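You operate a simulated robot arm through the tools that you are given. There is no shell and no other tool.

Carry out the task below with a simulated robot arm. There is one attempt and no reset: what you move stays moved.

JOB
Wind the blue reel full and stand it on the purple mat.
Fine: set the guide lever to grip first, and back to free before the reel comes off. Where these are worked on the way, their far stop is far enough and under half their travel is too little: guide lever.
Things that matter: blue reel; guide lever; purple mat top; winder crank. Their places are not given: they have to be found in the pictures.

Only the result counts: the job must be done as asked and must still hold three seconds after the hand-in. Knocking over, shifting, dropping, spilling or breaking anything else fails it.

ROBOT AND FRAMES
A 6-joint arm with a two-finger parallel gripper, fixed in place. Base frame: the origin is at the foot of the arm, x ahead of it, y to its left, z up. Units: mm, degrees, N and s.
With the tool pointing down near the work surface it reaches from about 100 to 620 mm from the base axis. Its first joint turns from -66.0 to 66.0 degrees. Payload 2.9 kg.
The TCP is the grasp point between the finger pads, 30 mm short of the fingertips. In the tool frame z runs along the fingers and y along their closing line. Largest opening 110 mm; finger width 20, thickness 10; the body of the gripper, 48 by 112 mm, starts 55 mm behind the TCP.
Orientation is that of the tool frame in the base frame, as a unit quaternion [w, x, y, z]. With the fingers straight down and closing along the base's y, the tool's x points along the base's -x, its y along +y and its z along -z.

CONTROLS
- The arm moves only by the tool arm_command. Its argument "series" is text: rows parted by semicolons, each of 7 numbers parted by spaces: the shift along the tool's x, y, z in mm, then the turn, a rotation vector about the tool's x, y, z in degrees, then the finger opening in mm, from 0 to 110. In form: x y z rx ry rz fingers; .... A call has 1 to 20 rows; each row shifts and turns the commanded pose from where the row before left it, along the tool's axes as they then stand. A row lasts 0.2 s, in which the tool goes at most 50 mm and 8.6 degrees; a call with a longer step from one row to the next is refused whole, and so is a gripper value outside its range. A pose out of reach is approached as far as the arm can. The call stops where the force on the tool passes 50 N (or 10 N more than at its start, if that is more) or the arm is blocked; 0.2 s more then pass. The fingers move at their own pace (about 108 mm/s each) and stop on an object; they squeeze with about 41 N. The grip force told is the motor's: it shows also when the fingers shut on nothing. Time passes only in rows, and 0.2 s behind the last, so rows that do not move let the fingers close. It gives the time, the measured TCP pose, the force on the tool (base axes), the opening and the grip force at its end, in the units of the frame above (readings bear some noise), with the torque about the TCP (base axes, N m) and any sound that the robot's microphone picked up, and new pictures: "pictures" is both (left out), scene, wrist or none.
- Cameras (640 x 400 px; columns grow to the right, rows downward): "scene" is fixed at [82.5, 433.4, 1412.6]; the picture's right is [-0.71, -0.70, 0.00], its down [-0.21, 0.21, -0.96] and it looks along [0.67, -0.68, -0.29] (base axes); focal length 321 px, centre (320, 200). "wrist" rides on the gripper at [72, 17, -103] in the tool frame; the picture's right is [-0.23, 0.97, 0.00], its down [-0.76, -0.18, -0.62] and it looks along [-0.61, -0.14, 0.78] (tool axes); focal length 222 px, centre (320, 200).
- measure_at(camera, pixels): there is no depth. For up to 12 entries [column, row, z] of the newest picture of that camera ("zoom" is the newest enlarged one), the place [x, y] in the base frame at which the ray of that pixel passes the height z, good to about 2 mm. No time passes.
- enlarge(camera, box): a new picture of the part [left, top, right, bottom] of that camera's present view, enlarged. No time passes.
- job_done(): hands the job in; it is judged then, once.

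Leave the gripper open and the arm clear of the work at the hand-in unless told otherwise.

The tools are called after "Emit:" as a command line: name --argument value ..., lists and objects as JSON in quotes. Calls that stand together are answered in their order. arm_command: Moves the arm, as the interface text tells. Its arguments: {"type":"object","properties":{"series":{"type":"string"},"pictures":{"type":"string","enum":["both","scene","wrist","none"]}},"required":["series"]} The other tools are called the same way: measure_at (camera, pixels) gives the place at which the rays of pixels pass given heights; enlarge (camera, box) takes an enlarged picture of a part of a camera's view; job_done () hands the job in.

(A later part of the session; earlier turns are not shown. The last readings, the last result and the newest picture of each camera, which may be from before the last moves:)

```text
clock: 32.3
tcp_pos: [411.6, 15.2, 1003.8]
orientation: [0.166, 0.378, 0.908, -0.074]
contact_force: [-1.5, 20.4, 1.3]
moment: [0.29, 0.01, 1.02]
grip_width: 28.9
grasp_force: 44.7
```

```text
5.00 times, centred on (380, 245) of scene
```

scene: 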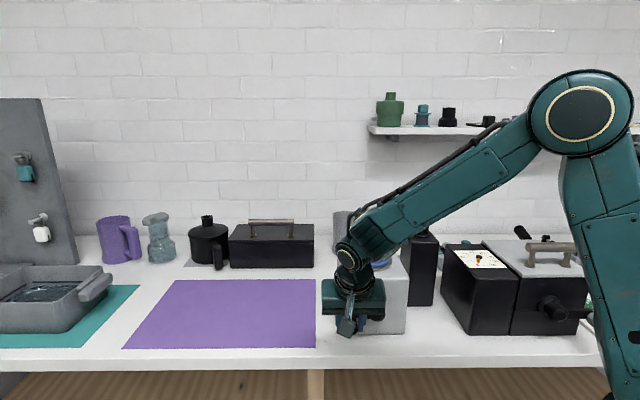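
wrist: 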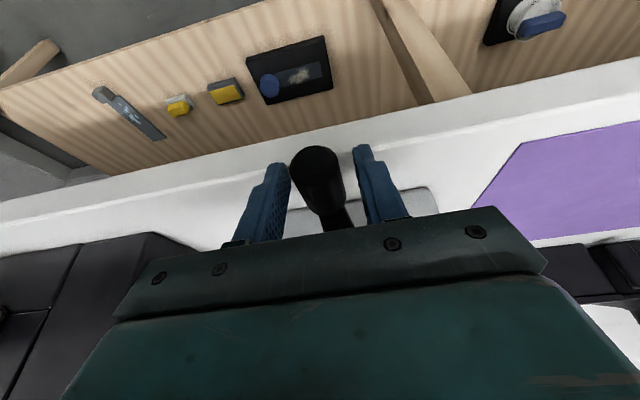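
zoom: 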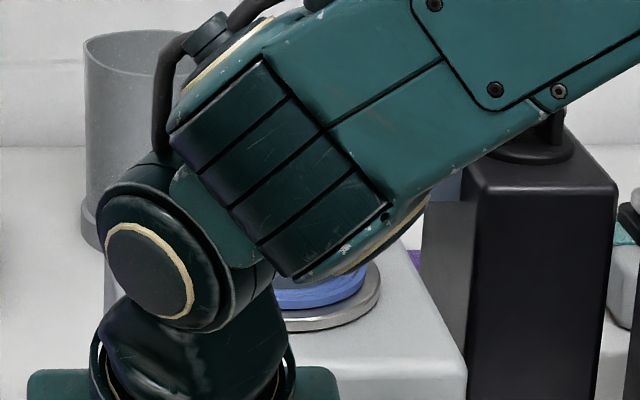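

Small outward residual (13 N), so the radius is nearer 62.3. I continue over the top and down the right side to where the reel can be seen.

Emit:
arm_command --series "-6.09 -1 -15.87 0 0 0 10; -5.21 -7.31 -13.57 0 0 0 10; -4.35 -10.82 -11.33 0 0 0 10; -3.2 -13.59 -8.34 0 0 0 10; -1.83 -15.44 -4.77 0 0 0 10; -0.34 -16.24 -0.88 0 0 0 10; 1.18 -15.93 3.08 0 0 0 10; 2.62 -14.53 6.82 0 0 0 10; 3.88 -12.13 10.1 0 0 0 10; 4.87 -8.93 12.68 0 0 0 10; 5.53 -5.1 14.41 0 0 0 10; 5.82 -0.95 15.16 0 0 0 10; 5.71 3.3 14.87 0 0 0 10; 0 0 0 0 0 0 10" --pictures "scene"

Emit:
enlarge --camera "scene" --box '[330, 215, 430, 285]'

```text
clock: 35.3
tcp_pos: [325.8, -70.4, 980.8]
orientation: [0.166, 0.38, 0.907, -0.076]
contact_force: [-6.0, 0.7, -2.2]
moment: [0.03, 0.13, 0.88]
grip_width: 29.1
grasp_force: 44.8
```

scene: 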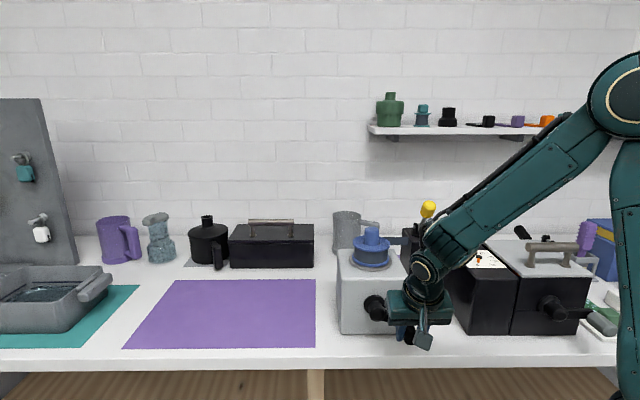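

```text
5.71 times, centred on (380, 250) of scene
```

zoom: 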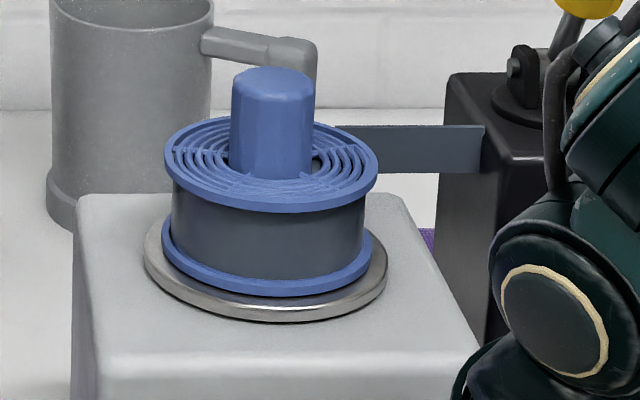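

The pack is now nearly at the flange edge (≈195 px wide against 213 px flange). I continue a further 60° and look again for growth or a stop.

Emit:
arm_command --series "5.21 7.31 13.57 0 0 0 10; 4.35 10.82 11.33 0 0 0 10; 3.2 13.59 8.34 0 0 0 10; 1.83 15.44 4.77 0 0 0 10; 0 0 0 0 0 0 10" --pictures "scene"

Emit:
enlarge --camera "scene" --box '[330, 215, 430, 285]'

```text
clock: 36.5
tcp_pos: [358.1, -39.3, 940.5]
orientation: [0.166, 0.381, 0.906, -0.078]
contact_force: [-23.8, -17.0, 12.6]
moment: [-0.35, 0.35, 1.1]
grip_width: 28.9
grasp_force: 45.1
```

scene: 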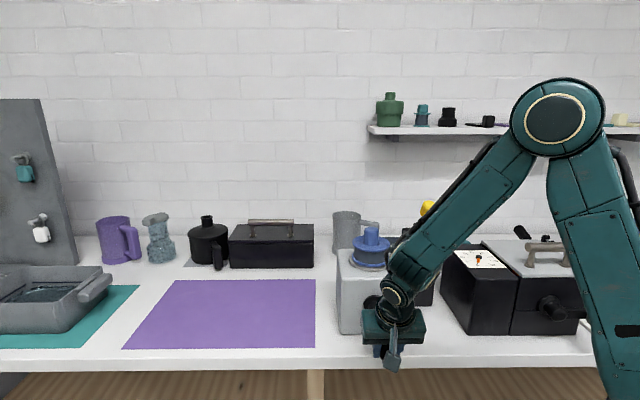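

```text
5.71 times, centred on (380, 250) of scene
```

zoom: 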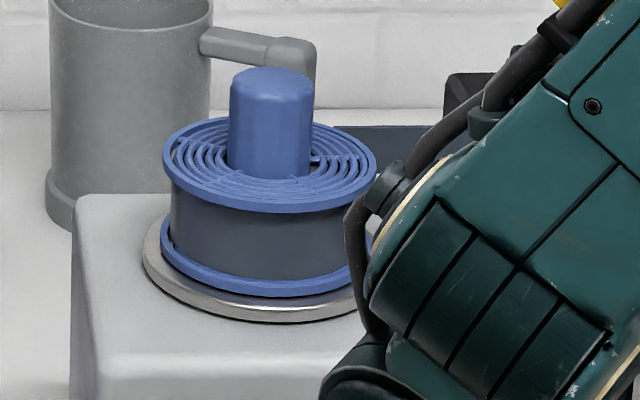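

Tangential resistance has risen to about 30 N: perhaps the end is near. I try another 30° to see whether the crank is stopped.

Emit:
arm_command --series "0.17 8 0.45 0 0 0 10; 0.17 8.24 0.43 0 0 0 10; 0 0 0 0 0 0 10" --pictures "scene"

Emit:
enlarge --camera "scene" --box '[330, 215, 430, 285]'

```text
clock: 36.8
tcp_pos: [357.2, -39.0, 941.2]
orientation: [0.165, 0.382, 0.905, -0.085]
contact_force: [-9.0, -2.8, 14.1]
moment: [-0.09, 0.15, 0.81]
grip_width: 29.3
grasp_force: 45.7
stopped in row 1: the force on the tool passed its limit at 55 N (the readings are from after the stop); the commanded pose is now the measured one
```

scene: 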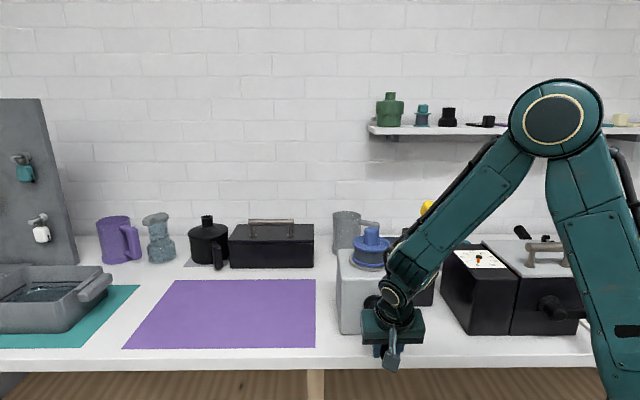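

```text
5.71 times, centred on (380, 250) of scene
```

zoom: 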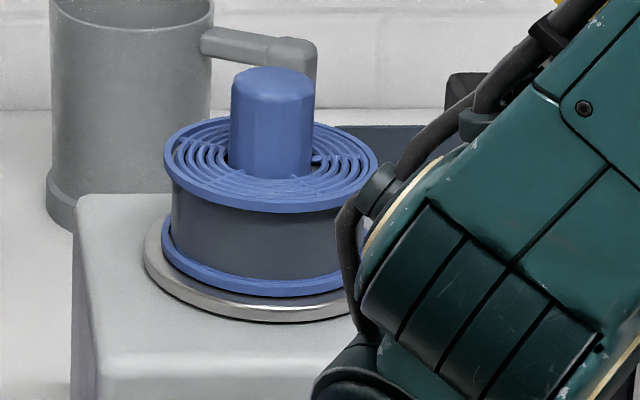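

The crank resisted with 55 N and did not move on (u stays ≈225). Before deciding it is the end stop, I look closely at the pack and re-test: first ease the vertical misfit by 1.5 mm, then push gently again.

Emit:
enlarge --camera "scene" --box '[350, 225, 400, 275]'

Emit:
enlarge --camera "scene" --box '[340, 270, 440, 380]'

Emit:
arm_command --series "-0.54 0 -1.4 0 0 0 10; 0 2 0 0 0 0 10; 0 0 0 0 0 0 10" --pictures "none"

```text
8.00 times, centred on (375, 250) of scene
```

zoom: 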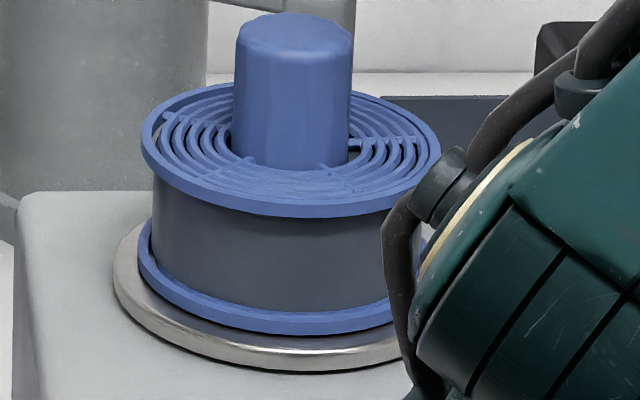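

```text
3.64 times, centred on (390, 325) of scene
```

zoom: 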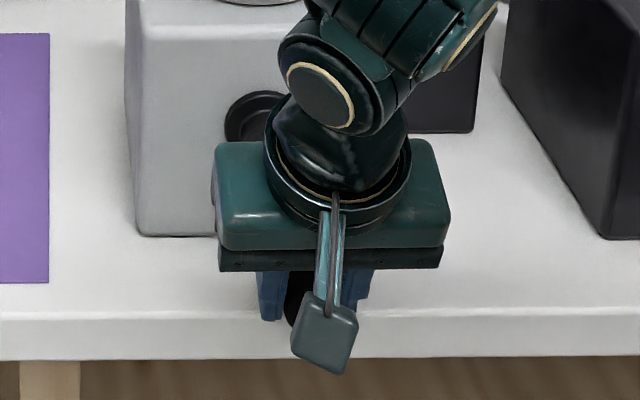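

```text
clock: 37.6
tcp_pos: [357.7, -37.7, 940.1]
orientation: [0.161, 0.384, 0.905, -0.087]
contact_force: [-14.2, -17.9, -9.6]
moment: [-0.19, 0.26, 1.19]
grip_width: 29.2
grasp_force: 44.9
```

Pushing again only builds force at the same place (u≈226), and the pack has stopped growing at about 92 % of the flange: the crank is at its end, the reel is full. I open the fingers, back off along the tool axis, straighten the tool and rise.

Emit:
arm_command --series "0 -2 0 0 0 0 10; 0 0 0 0 0 0 46; 0 0 0 0 0 0 46; 0 0 -30 0 0 0 46; 0 0 -35 0 0 0 46; 0 0 -35 0 0 0 46; 0 0 0 0 7 0 46; 0 0 0 0 7 0 46; 0 0 0 0 7 0 46; 0 0 -45 0 0 0 30; 0 0 -45 0 0 0 0; 0 0 -45 0 0 0 0; 0 0 0 0 0 0 0" --pictures "both"

Emit:
enlarge --camera "scene" --box '[330, 200, 450, 345]'

```text
clock: 40.4
tcp_pos: [337.6, -8.0, 1170.6]
orientation: [-0.003, 0.392, 0.92, -0.013]
contact_force: [-1.0, -0.6, -0.1]
moment: [0.02, 0.04, -0.05]
grip_width: 0.0
grasp_force: 37.8
```

scene: 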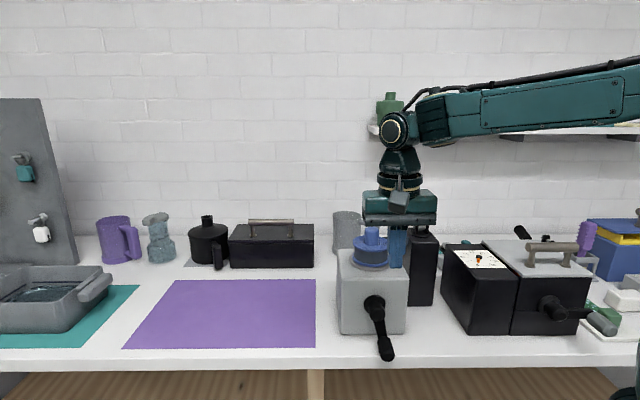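
wrist: 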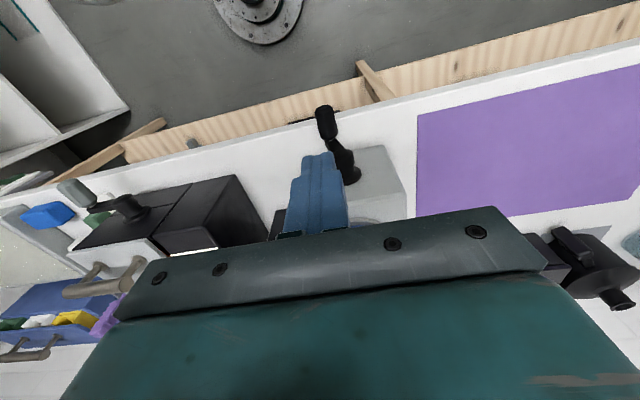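

```text
2.76 times, centred on (390, 272) of scene
```

zoom: 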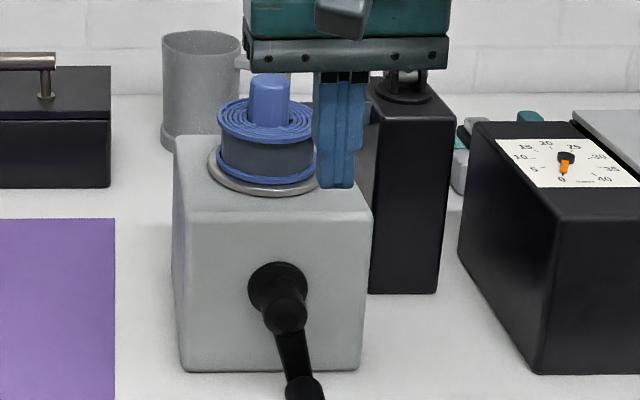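

The reel shows a full dark pack; the crank rests at its stop. Now the lever must go back to free: I correct the small tilt/yaw left over, rise to z≈1240 and move to the front side of the leaning knob with fingers closed.

Emit:
arm_command --series "0 0 -35 -1.5 0 0 0; 0 0 -35 0 0 -1.2 0; -33.6 -22.6 0 0 0 0 0; -33.6 -22.6 0 0 0 0 0; -33.6 -22.6 0 0 0 0 0; -33.6 -22.6 0 0 0 0 0; -33.6 -22.6 0 0 0 0 0; -33.6 -22.6 0 0 0 0 0; 0 0 0 0 0 0 0" --pictures "both"

```text
clock: 42.4
tcp_pos: [385.4, -245.6, 1240.1]
orientation: [0.002, 0.383, 0.924, -0.001]
contact_force: [0.5, 0.9, 0.4]
moment: [0.01, -0.01, 0.0]
grip_width: 0.0
grasp_force: 37.9
```

scene: 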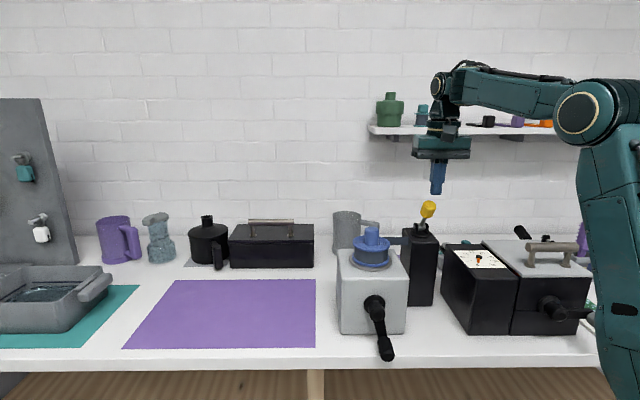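
wrist: 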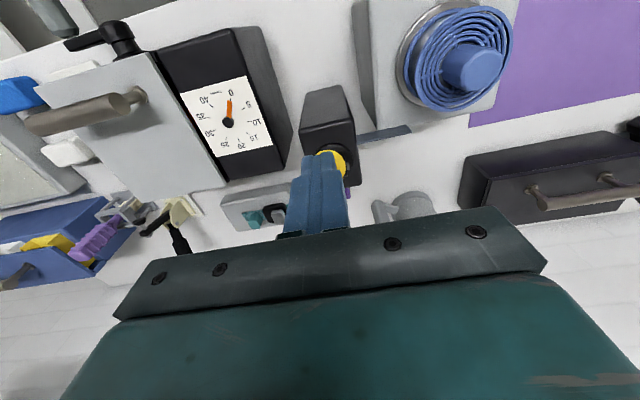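

The fingers are just in front (31 mm) of the knob and aligned. I step back 6 mm, go down to z≈1178, then push toward the wall (tool -x) in small steps to the stop.

Emit:
arm_command --series "6 0 0 0 0 0 0; 0 0 31 0 0 0 0; 0 0 31 0 0 0 0; 0 0 0 0 0 0 0; -8 0 0 0 0 0 0; -8 0 0 0 0 0 0; -8 0 0 0 0 0 0; -8 0 0 0 0 0 0; -8 0 0 0 0 0 0; 0 0 0 0 0 0 0" --pictures "both"

```text
clock: 44.1
tcp_pos: [401.3, -259.4, 1185.3]
orientation: [0.008, 0.382, 0.924, -0.002]
contact_force: [-2.1, 2.4, 6.5]
moment: [-0.05, -0.07, 0.01]
grip_width: 0.0
grasp_force: 37.9
stopped in row 8: the force on the tool passed its limit at 54 N (the readings are from after the stop); the commanded pose is now the measured one
```

scene: 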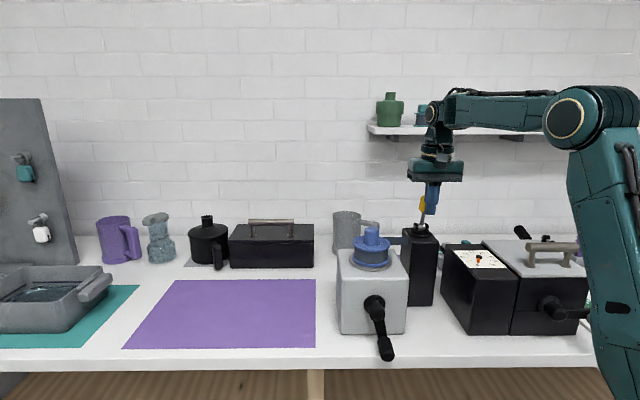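
wrist: 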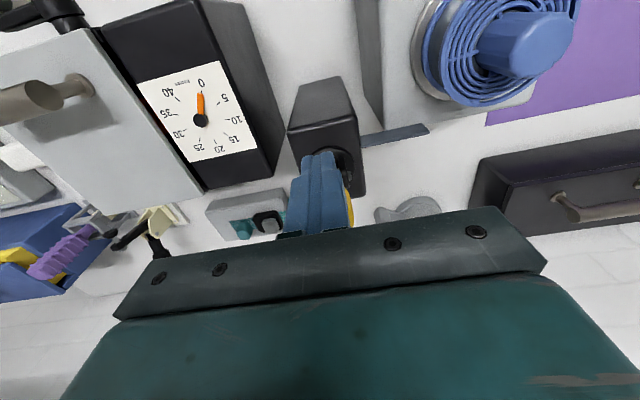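

Stopped at 54 N after the lever had started moving. I look closely at how the finger meets the knob.

Emit:
enlarge --camera "scene" --box '[390, 150, 470, 240]'

Emit:
enlarge --camera "wrist" --box '[260, 80, 400, 240]'

```text
4.44 times, centred on (430, 195) of scene
```

zoom: 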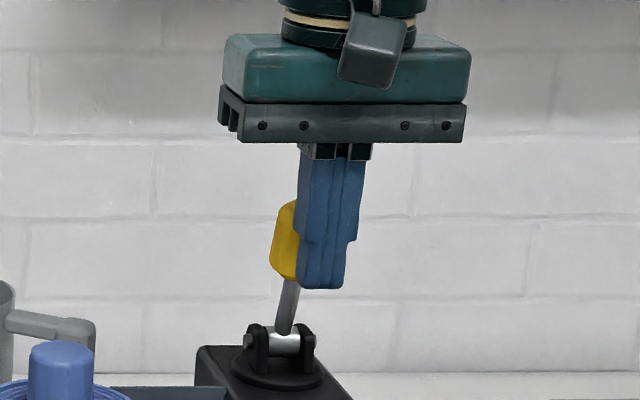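

```text
2.50 times, centred on (330, 160) of wrist
```

zoom: 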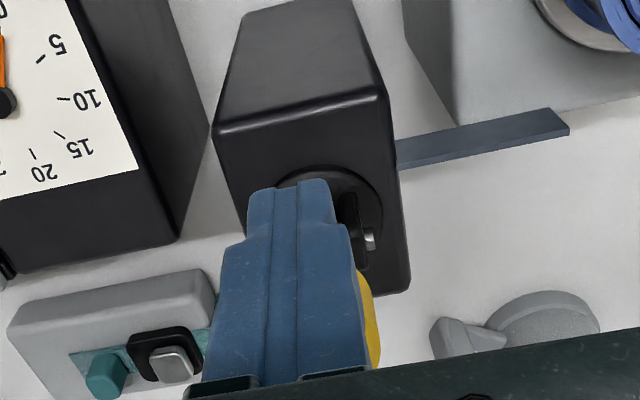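

The closed fingers push the knob on their stepped edge, and the knob's rise dragged the tool up 7 mm. The lever is already near upright; the pose is reset, so I continue in smaller steps with a slight rise.

Emit:
arm_command --series "-4 0 -1 0 0 0 0; -4 0 -1 0 0 0 0; -4 0 -0.5 0 0 0 0; -4 0 -0.5 0 0 0 0; -4 0 0 0 0 0 0; -4 0 0 0 0 0 0; 0 0 0 0 0 0 0" --pictures "scene"

Emit:
enlarge --camera "scene" --box '[390, 150, 470, 240]'

```text
clock: 45.8
tcp_pos: [417.1, -275.6, 1191.1]
orientation: [0.011, 0.382, 0.924, -0.001]
contact_force: [-7.4, 3.7, 37.1]
moment: [-0.29, -0.27, -0.04]
grip_width: 0.0
grasp_force: 37.2
```

scene: 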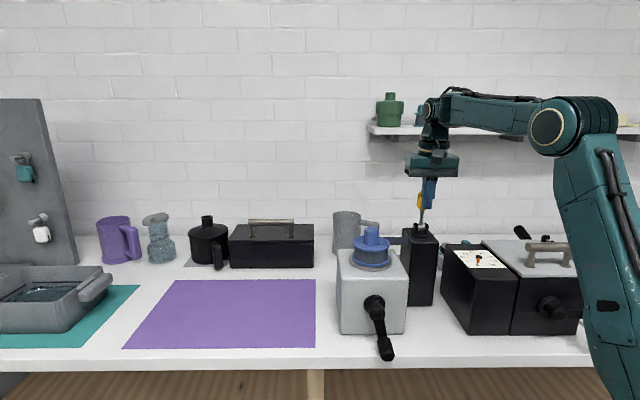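

```text
4.44 times, centred on (430, 195) of scene
```

zoom: 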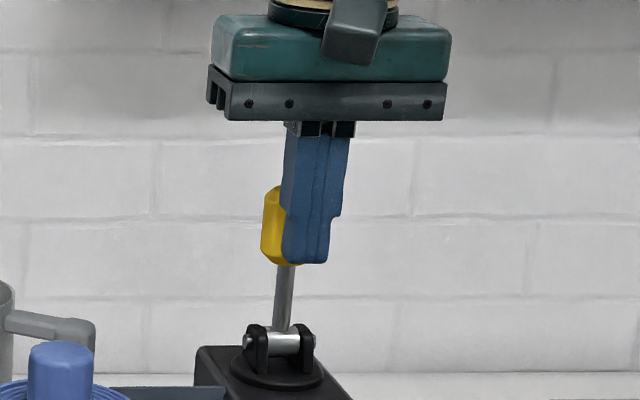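

The lever is now upright, with the knob pressing up (37 N) against the step on the fingers. I raise 3 mm to relieve it, then push on while gradually lowering, since the knob now drops.

Emit:
arm_command --series "1 0 -3 0 0 0 0; 0 0 -1 0 0 0 0; -4 0 0 0 0 0 0; -4 0 0 0 0 0 0; -4 0 1 0 0 0 0; -4 0 2 0 0 0 0; 0 0 0 0 0 0 0" --pictures "scene"

Emit:
enlarge --camera "scene" --box '[390, 150, 470, 240]'

```text
clock: 47.4
tcp_pos: [427.7, -285.6, 1189.5]
orientation: [0.007, 0.383, 0.924, -0.001]
contact_force: [-0.5, -0.5, -0.1]
moment: [-0.03, 0.01, -0.01]
grip_width: 0.0
grasp_force: 37.9
```

scene: 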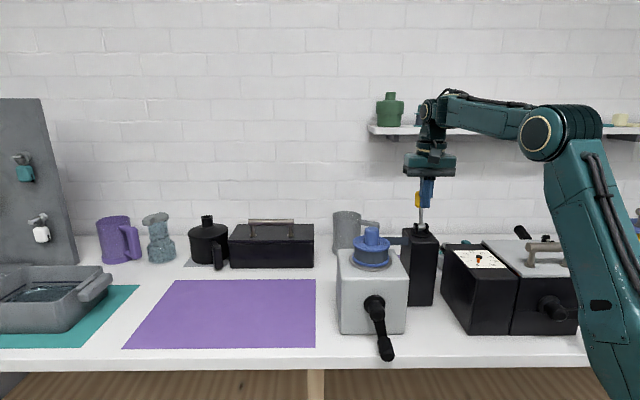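

```text
4.44 times, centred on (430, 195) of scene
```

zoom: 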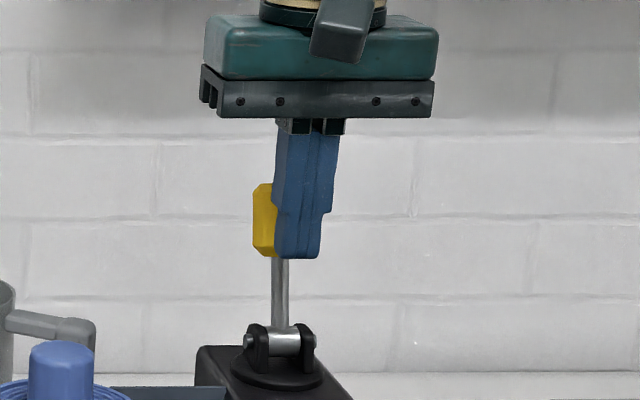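

Force is zero and the lever is past upright. I continue pushing to the stop, lowering a little and centring 4 mm toward +u.

Emit:
arm_command --series "-3 2 3 0 0 0 0; -4 2 3 0 0 0 0; -4 0 3 0 0 0 0; -4 0 3 0 0 0 0; -4 0 1 0 0 0 0; -3 0 0 0 0 0 0; -3 0 0 0 0 0 0; -3 0 0 0 0 0 0; 0 0 0 0 0 0 0" --pictures "scene"

Emit:
enlarge --camera "scene" --box '[390, 150, 470, 240]'

```text
clock: 48.9
tcp_pos: [442.7, -295.1, 1178.0]
orientation: [-0.005, 0.38, 0.925, 0.001]
contact_force: [-11.4, 10.5, 5.3]
moment: [0.1, 0.25, -0.05]
grip_width: 0.0
grasp_force: 37.9
stopped in row 7: the force on the tool passed its limit at 53 N (the readings are from after the stop); the commanded pose is now the measured one
```

scene: 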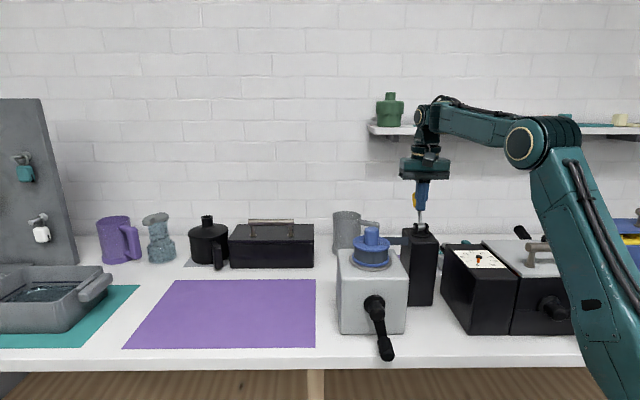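

```text
4.44 times, centred on (430, 195) of scene
```

zoom: 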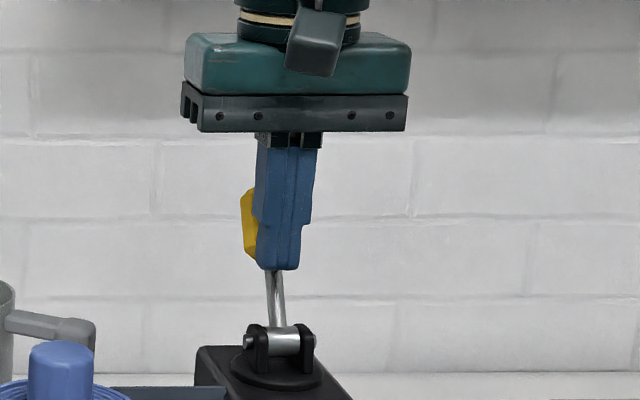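

Horizontal force of 53 N with the finger at the predicted end place: the lever is at its free stop. I back off, rise, and check the lever's position.

Emit:
arm_command --series "8 0 0 0 0 0 0; 8 0 0 0 0 0 0; 8 0 0 0 0 0 0; 0 0 -30 0 0 0 0; 0 0 -30 0 0 0 20; 0 0 0 0 0 0 60" --pictures "both"

Emit:
enlarge --camera "scene" --box '[380, 180, 460, 260]'

```text
clock: 50.3
tcp_pos: [426.9, -280.1, 1236.1]
orientation: [-0.003, 0.38, 0.925, -0.001]
contact_force: [-0.5, 1.4, -1.1]
moment: [0.01, 0.06, 0.04]
grip_width: 59.9
grasp_force: 0.1
```

scene: 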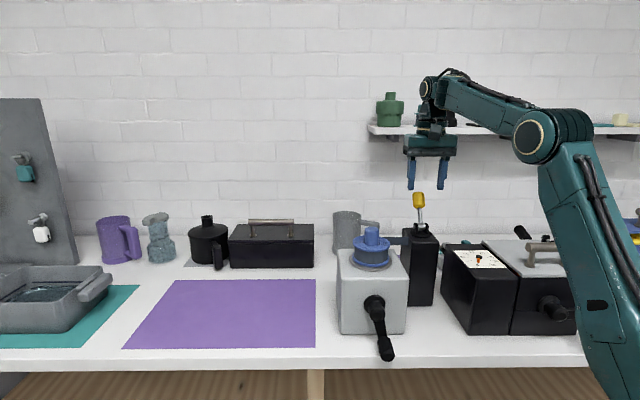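
wrist: 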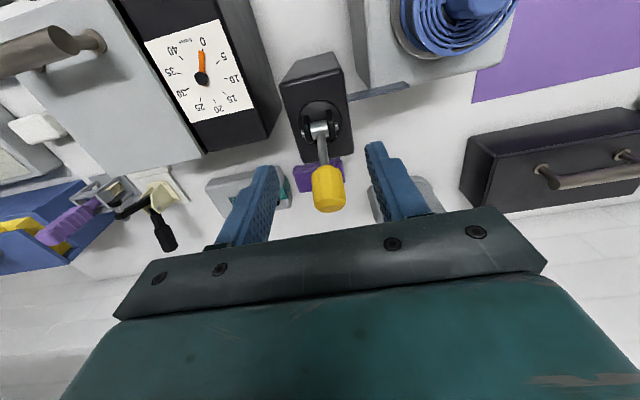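

```text
5.00 times, centred on (420, 220) of scene
```

zoom: 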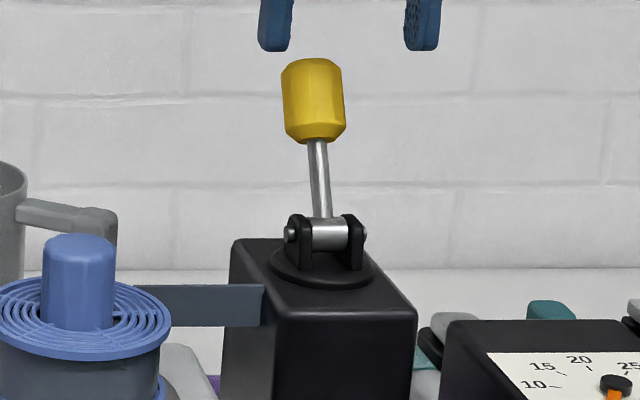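

The lever is back where it began (knob at the same pixels), i.e. free. Now the reel: I look closely to get its size and place.

Emit:
enlarge --camera "scene" --box '[340, 215, 410, 280]'

Emit:
arm_command --series "15 28 -20 0 0 0 60; 15 28 0 0 0 0 60; 15 28 0 0 0 0 60; 15 28 0 0 0 0 60; 0 0 0 0 0 0 60" --pictures "both"

```text
6.15 times, centred on (375, 248) of scene
```

zoom: 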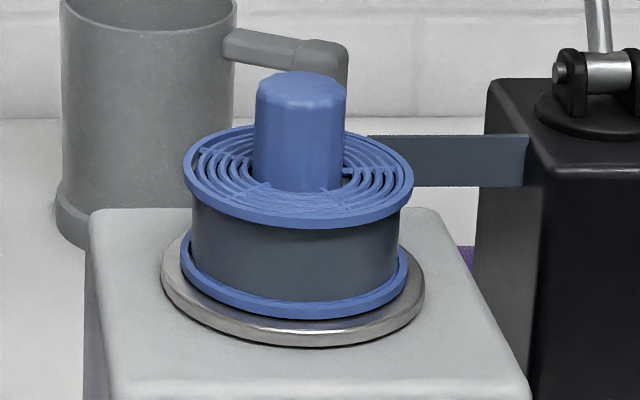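

```text
clock: 51.5
tcp_pos: [463.2, -158.7, 1256.2]
orientation: [-0.003, 0.381, 0.924, 0.0]
contact_force: [0.0, 0.1, 0.4]
moment: [0.02, -0.03, -0.02]
grip_width: 60.1
grasp_force: 0.1
```

scene: 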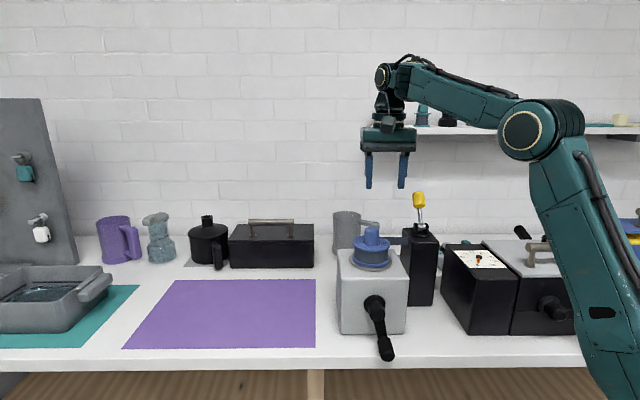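
wrist: 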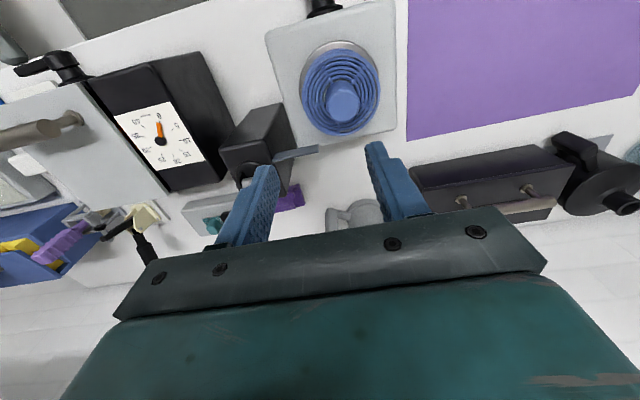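

I enlarge the wrist view and triangulate the hub's top.

Emit:
enlarge --camera "wrist" --box '[280, 20, 400, 160]'

Emit:
measure_at --camera "scene" --pixels '[[371.9, 230.1, 1100], [371.9, 230.1, 1130], [371.9, 230.1, 1150], [371.4, 243.3, 1080], [371.4, 243.3, 1100], [371.4, 243.3, 1120]]'

```text
2.86 times, centred on (340, 90) of wrist
```

zoom: 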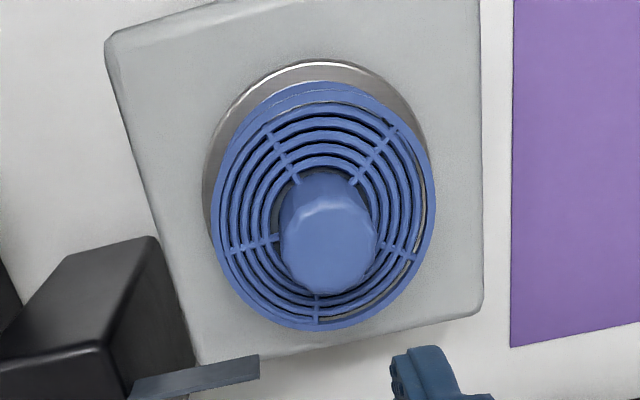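

```text
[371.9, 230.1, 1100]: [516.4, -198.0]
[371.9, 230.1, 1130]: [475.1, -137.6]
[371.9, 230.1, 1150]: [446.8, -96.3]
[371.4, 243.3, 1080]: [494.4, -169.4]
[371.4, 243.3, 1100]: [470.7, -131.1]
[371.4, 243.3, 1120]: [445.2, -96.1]
```

Emit:
measure_at --camera "wrist" --pixels '[[342.45, 107.5, 1110], [342.45, 107.5, 1130], [342.45, 107.5, 1150], [341.4, 95.25, 1080], [341.4, 95.25, 1100], [341.4, 95.25, 1120]]'

```text
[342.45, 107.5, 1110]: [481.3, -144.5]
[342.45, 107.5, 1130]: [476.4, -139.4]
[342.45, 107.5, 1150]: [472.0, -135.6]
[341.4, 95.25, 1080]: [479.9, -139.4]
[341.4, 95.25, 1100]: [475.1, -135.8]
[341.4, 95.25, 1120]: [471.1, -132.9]
```

Reel axis ≈ (476.5,-139), hub top z≈1129, upper flange top z≈1097, hub ≈35 mm thick. I move over it and descend to z≈1170, then check alignment.

Emit:
arm_command --series "4.5 23.3 0 0 0 0 64; 0 0 28 0 0 0 64; 0 0 28 0 0 0 64; 0 0 28 0 0 0 64; 0 0 0 0 0 0 64" --pictures "both"

Emit:
enlarge --camera "wrist" --box '[220, 80, 460, 240]'

Emit:
enlarge --camera "scene" --box '[320, 170, 430, 280]'

```text
clock: 52.7
tcp_pos: [477.0, -138.4, 1172.3]
orientation: [-0.002, 0.381, 0.924, 0.0]
contact_force: [-0.1, -0.1, -0.7]
moment: [0.02, 0.0, -0.01]
grip_width: 64.0
grasp_force: 0.1
```

scene: 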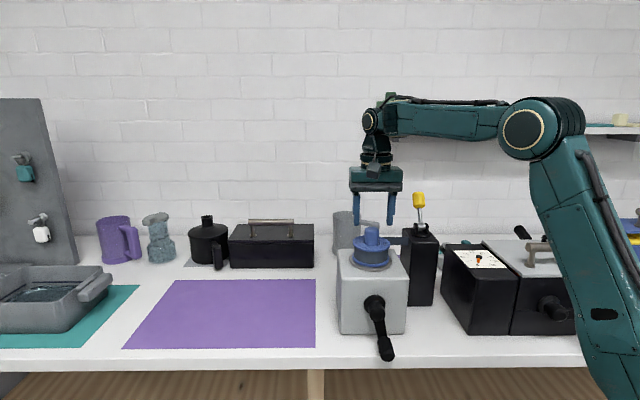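
wrist: 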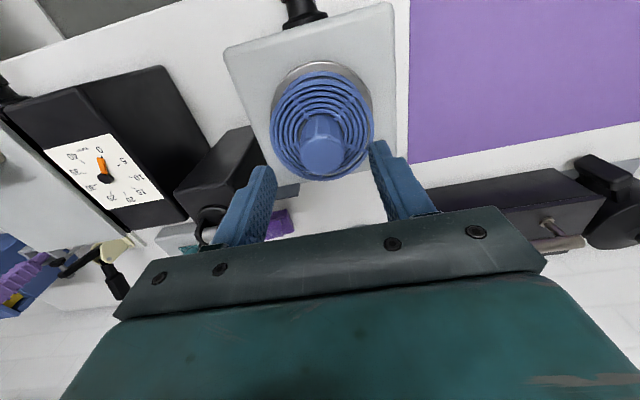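

```text
2.50 times, centred on (340, 160) of wrist
```

zoom: 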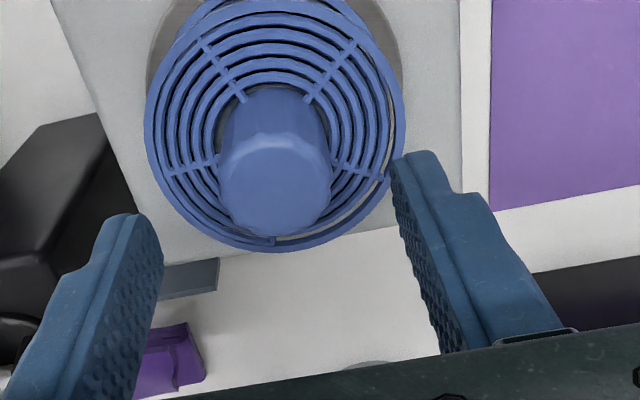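

```text
3.64 times, centred on (375, 225) of scene
```

zoom: 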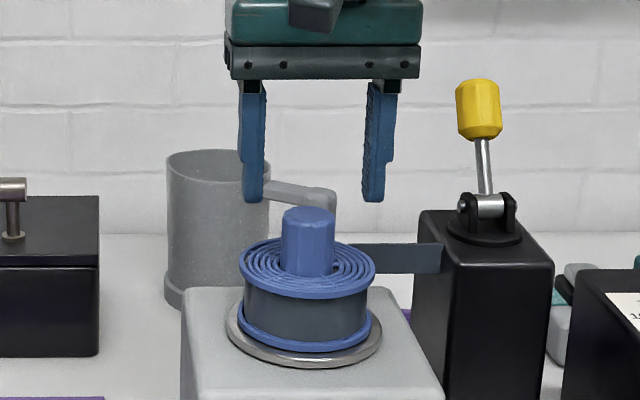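

Alignment looks good. I check the hub top once more from this nearer view.

Emit:
measure_at --camera "wrist" --pixels '[[322, 156, 1125], [322, 156, 1129], [322, 156, 1133]]'

```text
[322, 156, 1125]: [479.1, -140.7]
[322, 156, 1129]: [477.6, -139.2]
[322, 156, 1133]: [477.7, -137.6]
```

Hub centre confirmed at about (477.5,-139). I descend to TCP z≈1132 and close on the hub.

Emit:
arm_command --series "0 0 20 0 0 0 64; 0 0 15 0 0 0 64; 0 0 5 0 0 0 64; 0 0 0 0 0 0 40; 0 0 0 0 0 0 20; 0 0 0 0 0 0 20; 0 0 0 0 0 0 20" --pictures "both"

Emit:
enlarge --camera "scene" --box '[320, 190, 430, 290]'

```text
clock: 54.3
tcp_pos: [475.8, -137.5, 1131.6]
orientation: [-0.003, 0.379, 0.925, 0.001]
contact_force: [11.3, 10.2, -0.2]
moment: [0.57, -0.7, -0.05]
grip_width: 32.6
grasp_force: 40.9
```

scene: 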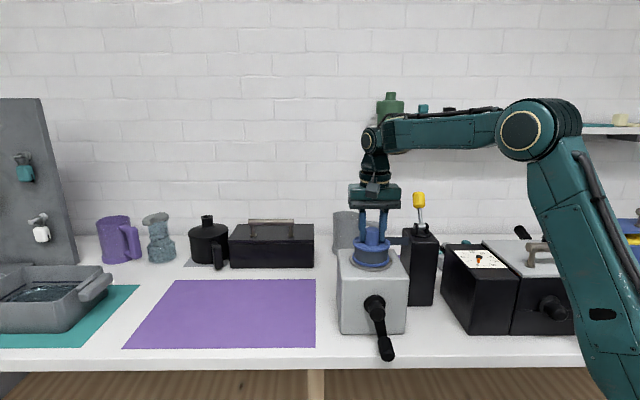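
wrist: 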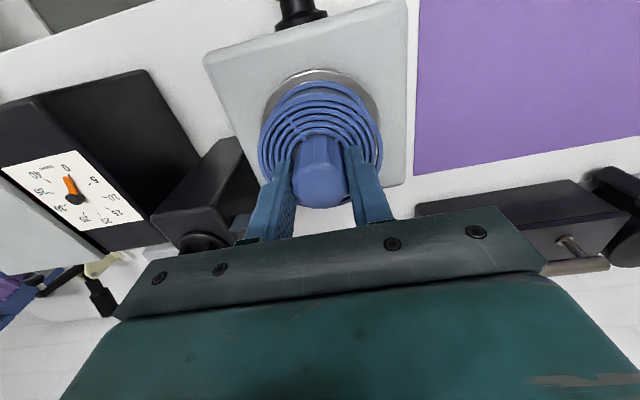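

```text
4.00 times, centred on (375, 240) of scene
```

zoom: 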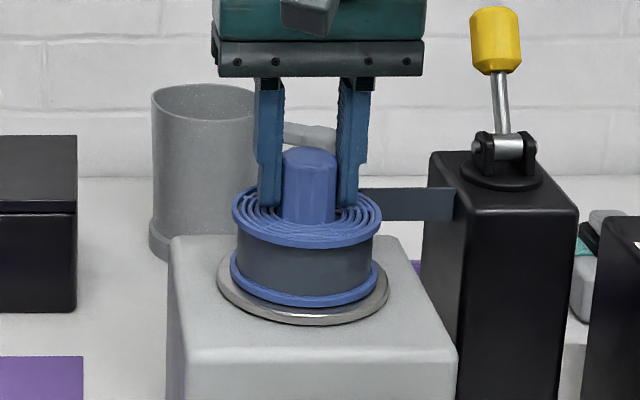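

Gripped (32.6 mm). A 15 N side force along +u shows I'm about 1.6 mm off; I correct and lift slowly 12 mm, watching the force.

Emit:
arm_command --series "0 1.6 0 0 0 0 20; 0 0 0 0 0 0 20; 0 0 -4 0 0 0 20; 0 0 -4 0 0 0 20; 0 0 -4 0 0 0 20; 0 0 0 0 0 0 20" --pictures "scene"

Emit:
enlarge --camera "scene" --box '[320, 190, 430, 290]'

```text
clock: 55.7
tcp_pos: [477.9, -137.8, 1143.5]
orientation: [-0.003, 0.381, 0.924, 0.001]
contact_force: [-0.4, 0.9, -0.9]
moment: [-0.02, 0.0, -0.04]
grip_width: 32.6
grasp_force: 40.6
```

scene: 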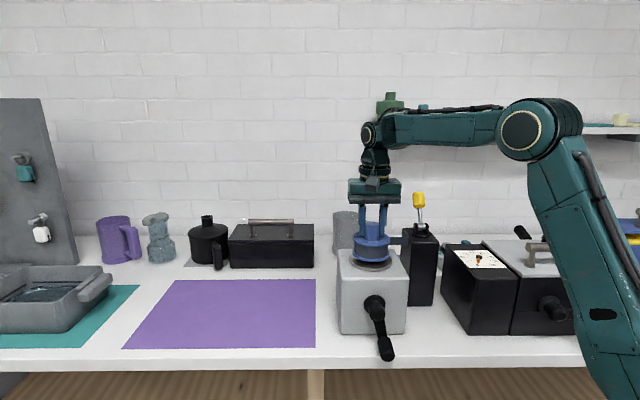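

```text
4.00 times, centred on (375, 240) of scene
```

zoom: 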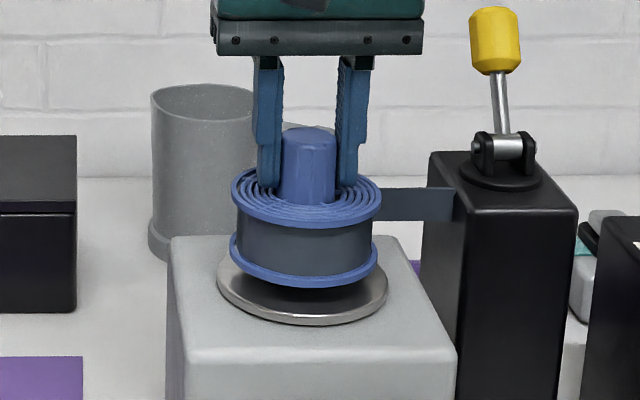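

The reel lifts cleanly off the platter with no force. I continue lifting to about z=1235.

Emit:
arm_command --series "0 0 -8 0 0 0 20; 0 0 -10 0 0 0 20; 0 0 -12 0 0 0 20; 0 0 -12 0 0 0 20; 0 0 -12 0 0 0 20; 0 0 -12 0 0 0 20; 0 0 -12 0 0 0 20; 0 0 -12 0 0 0 20; 0 0 0 0 0 0 20" --pictures "both"

Emit:
enlarge --camera "scene" --box '[310, 130, 440, 290]'

```text
clock: 57.7
tcp_pos: [478.3, -138.1, 1234.8]
orientation: [-0.003, 0.381, 0.924, 0.001]
contact_force: [-0.8, 0.0, 0.4]
moment: [0.0, 0.01, 0.01]
grip_width: 32.7
grasp_force: 41.0
```

scene: 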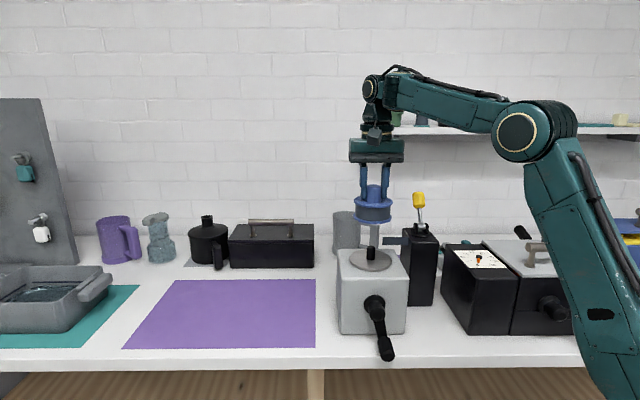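
wrist: 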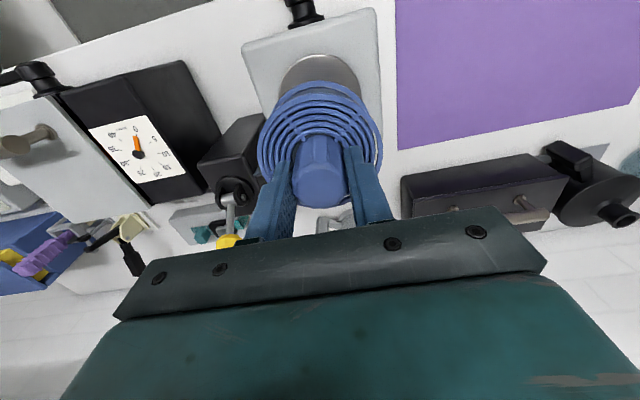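

```text
2.50 times, centred on (375, 210) of scene
```

zoom: 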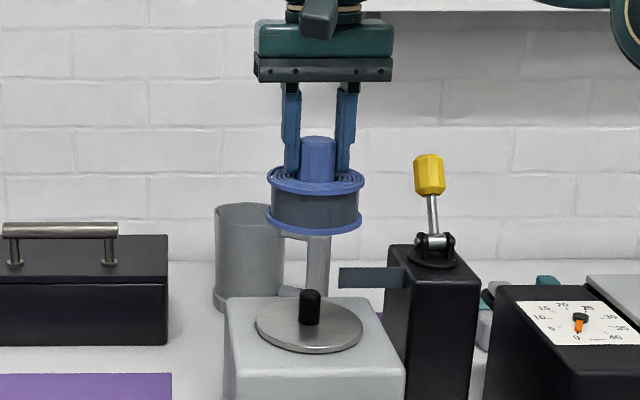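

The reel is free of its short spindle. I carry it over the mat's near corner, (510,50), still high.

Emit:
arm_command --series "8 11.2 0 0 0 0 20; 15.8 22.2 0 0 0 0 20; 15.8 22.2 0 0 0 0 20; 15.8 22.2 0 0 0 0 20; 15.8 22.2 0 0 0 0 20; 15.8 22.2 0 0 0 0 20; 15.8 22.2 0 0 0 0 20; 7.8 11 0 0 0 0 20; 0 0 0 0 0 0 20" --pictures "both"

Emit:
measure_at --camera "scene" --pixels '[[230, 268, 900], [313, 268, 900], [200, 268, 900], [316, 347, 901], [316, 279, 901]]'

```text
clock: 59.7
tcp_pos: [509.7, 50.8, 1234.8]
orientation: [-0.002, 0.381, 0.924, 0.0]
contact_force: [0.2, 0.5, -0.4]
moment: [0.01, 0.0, 0.0]
grip_width: 32.9
grasp_force: 41.5
```

scene: 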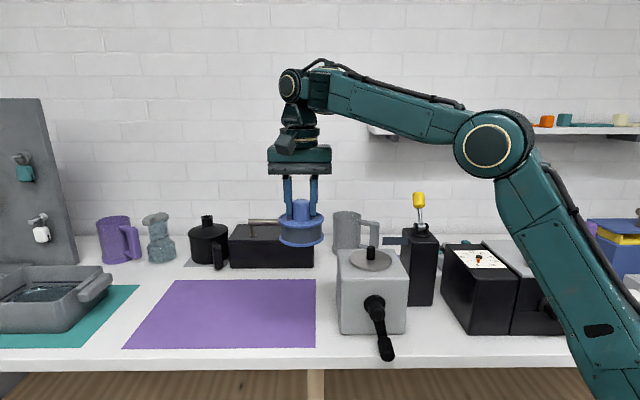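
wrist: 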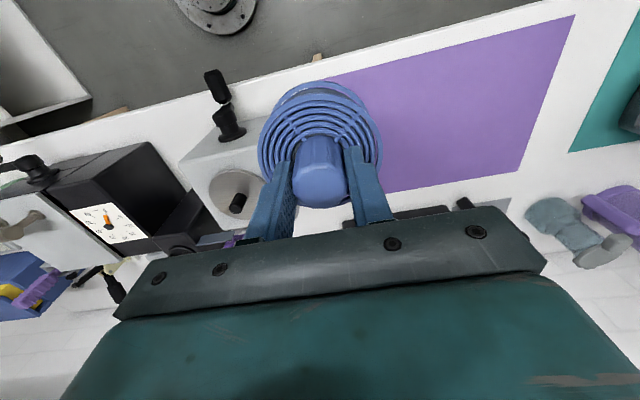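

```text
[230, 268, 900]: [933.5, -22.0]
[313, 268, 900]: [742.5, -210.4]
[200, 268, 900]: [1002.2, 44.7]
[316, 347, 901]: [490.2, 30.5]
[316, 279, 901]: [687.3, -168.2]
```

The reel hangs over the mat corner; nothing is in the way. I lower to TCP z≈1010 and then move outward to (590,30).

Emit:
arm_command --series "0 0 15 0 0 0 20; 0 0 28 0 0 0 20; 0 0 28 0 0 0 20; 0 0 28 0 0 0 20; 0 0 28 0 0 0 20; 0 0 28 0 0 0 20; 0 0 28 0 0 0 20; 0 0 28 0 0 0 20; 0 0 14 0 0 0 20; -10 6 0 0 0 0 20; -15 9 0 0 0 0 20; -15 9 0 0 0 0 20; -15 9 0 0 0 0 20; -15 9 0 0 0 0 20; 0 0 0 0 0 0 20" --pictures "both"

Emit:
enlarge --camera "scene" --box '[200, 220, 340, 360]'

```text
clock: 62.9
tcp_pos: [647.0, 40.9, 1066.4]
orientation: [-0.003, 0.381, 0.925, 0.001]
contact_force: [0.4, -0.1, -1.1]
moment: [0.01, 0.0, 0.01]
grip_width: 32.4
grasp_force: 40.7
out of reach, approached as far as the arm can: row 2, 4, 5, 6, 7, 8, 9, 14
```

scene: 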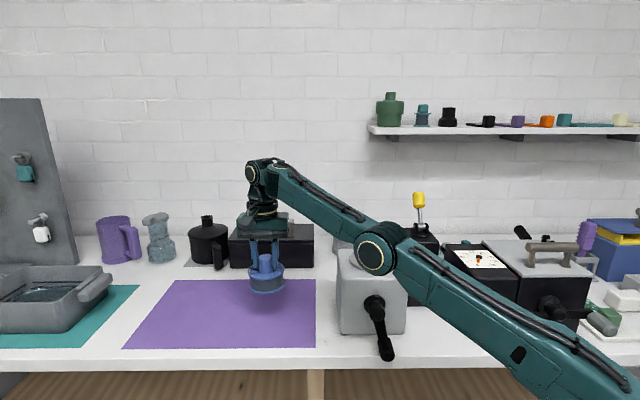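
wrist: 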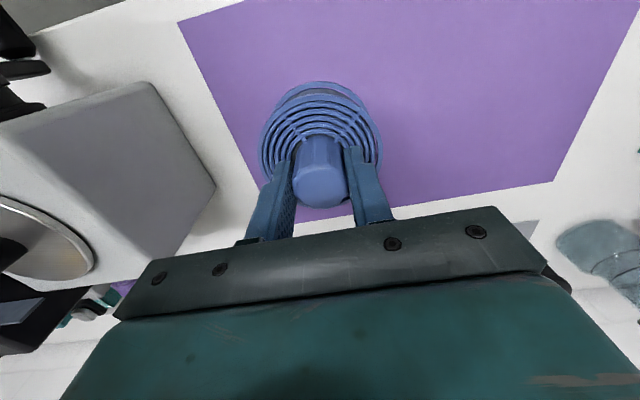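

```text
2.86 times, centred on (270, 290) of scene
```

zoom: 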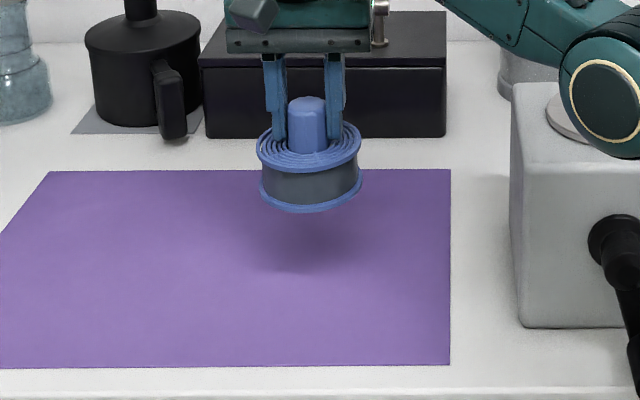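

The arm drifted outward during that descent ("out of reach" rows) and is now nearly stretched at (647,41,1066). The reel is intact and still over the mat, which here has >100 mm margin to its edges. I test small moves: slightly inward and down.

Emit:
arm_command --series "4 -4 5 0 0 0 20; 4 -4 5 0 0 0 20; 0 0 0 0 0 0 20" --pictures "none"

```text
clock: 63.7
tcp_pos: [634.2, 39.9, 1055.9]
orientation: [-0.003, 0.38, 0.925, -0.001]
contact_force: [0.2, -1.0, -1.2]
moment: [0.01, -0.01, -0.02]
grip_width: 32.4
grasp_force: 41.9
```

That was followed exactly. I continue inward and down in small steps toward (604,40,1000).

Emit:
arm_command --series "3.5 -3.5 9 0 0 0 20; 3.5 -3.5 9 0 0 0 20; 3.5 -3.5 9 0 0 0 20; 0 0 0 0 0 0 20" --pictures "none"

```text
clock: 64.7
tcp_pos: [620.7, 39.9, 1030.0]
orientation: [-0.003, 0.381, 0.925, 0.0]
contact_force: [-0.6, -0.1, -0.9]
moment: [0.0, -0.01, 0.01]
grip_width: 32.8
grasp_force: 40.8
```

Good. At (621,40) the reel is about 84–100 mm inside the mat edges, so I lower straight down here to z≈992 and look.

Emit:
arm_command --series "1 -1 8 0 0 0 20; 1 -1 8 0 0 0 20; 1 -1 8 0 0 0 20; 1 -1 8 0 0 0 20; 0 0 5 0 0 0 20; 0 0 0 0 0 0 20" --pictures "both"

Emit:
enlarge --camera "scene" --box '[200, 240, 340, 360]'

```text
clock: 66.1
tcp_pos: [615.3, 38.5, 992.7]
orientation: [-0.002, 0.381, 0.924, 0.0]
contact_force: [0.3, -1.2, -0.5]
moment: [-0.01, 0.01, 0.01]
grip_width: 32.7
grasp_force: 41.4
```

scene: 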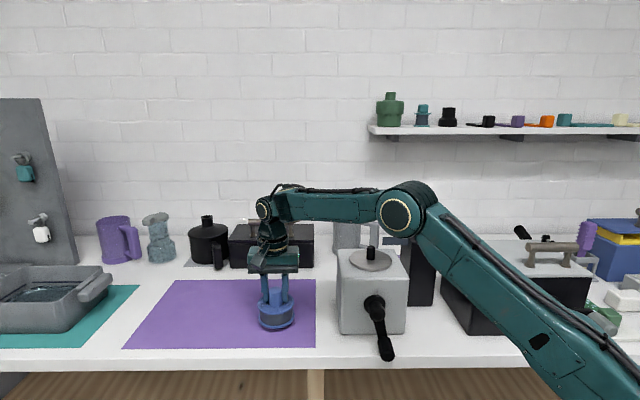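
wrist: 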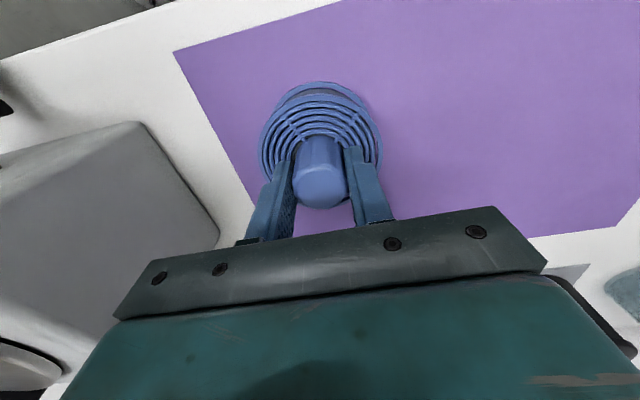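

```text
3.33 times, centred on (270, 300) of scene
```

zoom: 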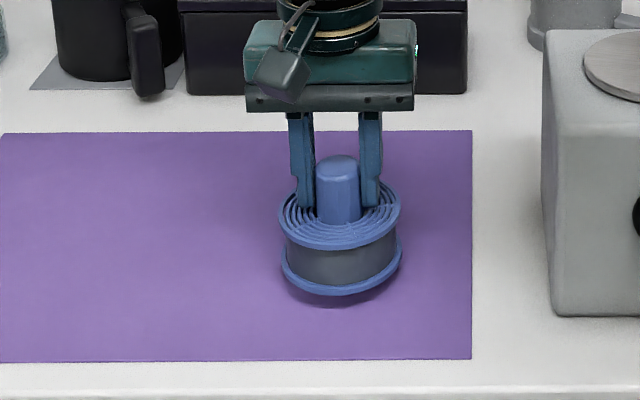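

The reel hovers a bit above the mat (shadow gap small). I lower 10 mm, then read the force.

Emit:
arm_command --series "0 0 4 0 0 0 20; 0 0 3 0 0 0 20; 0 0 3 0 0 0 20; 0 0 0 0 0 0 20" --pictures "scene"

Emit:
enlarge --camera "scene" --box '[240, 270, 320, 340]'

```text
clock: 67.1
tcp_pos: [614.7, 39.9, 981.7]
orientation: [-0.003, 0.381, 0.924, 0.0]
contact_force: [0.7, -0.5, -0.3]
moment: [-0.02, -0.01, 0.0]
grip_width: 32.8
grasp_force: 40.9
```

scene: 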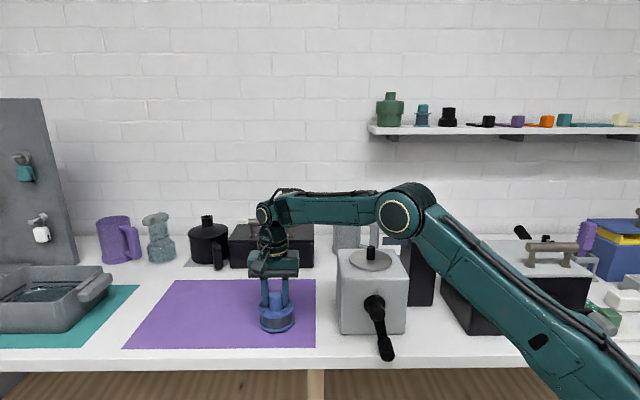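

```text
5.71 times, centred on (280, 305) of scene
```

zoom: 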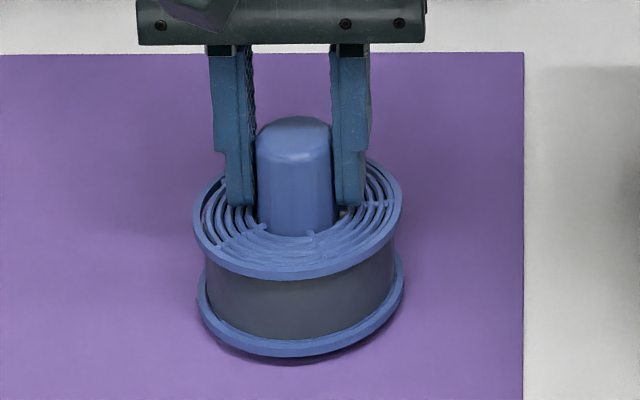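

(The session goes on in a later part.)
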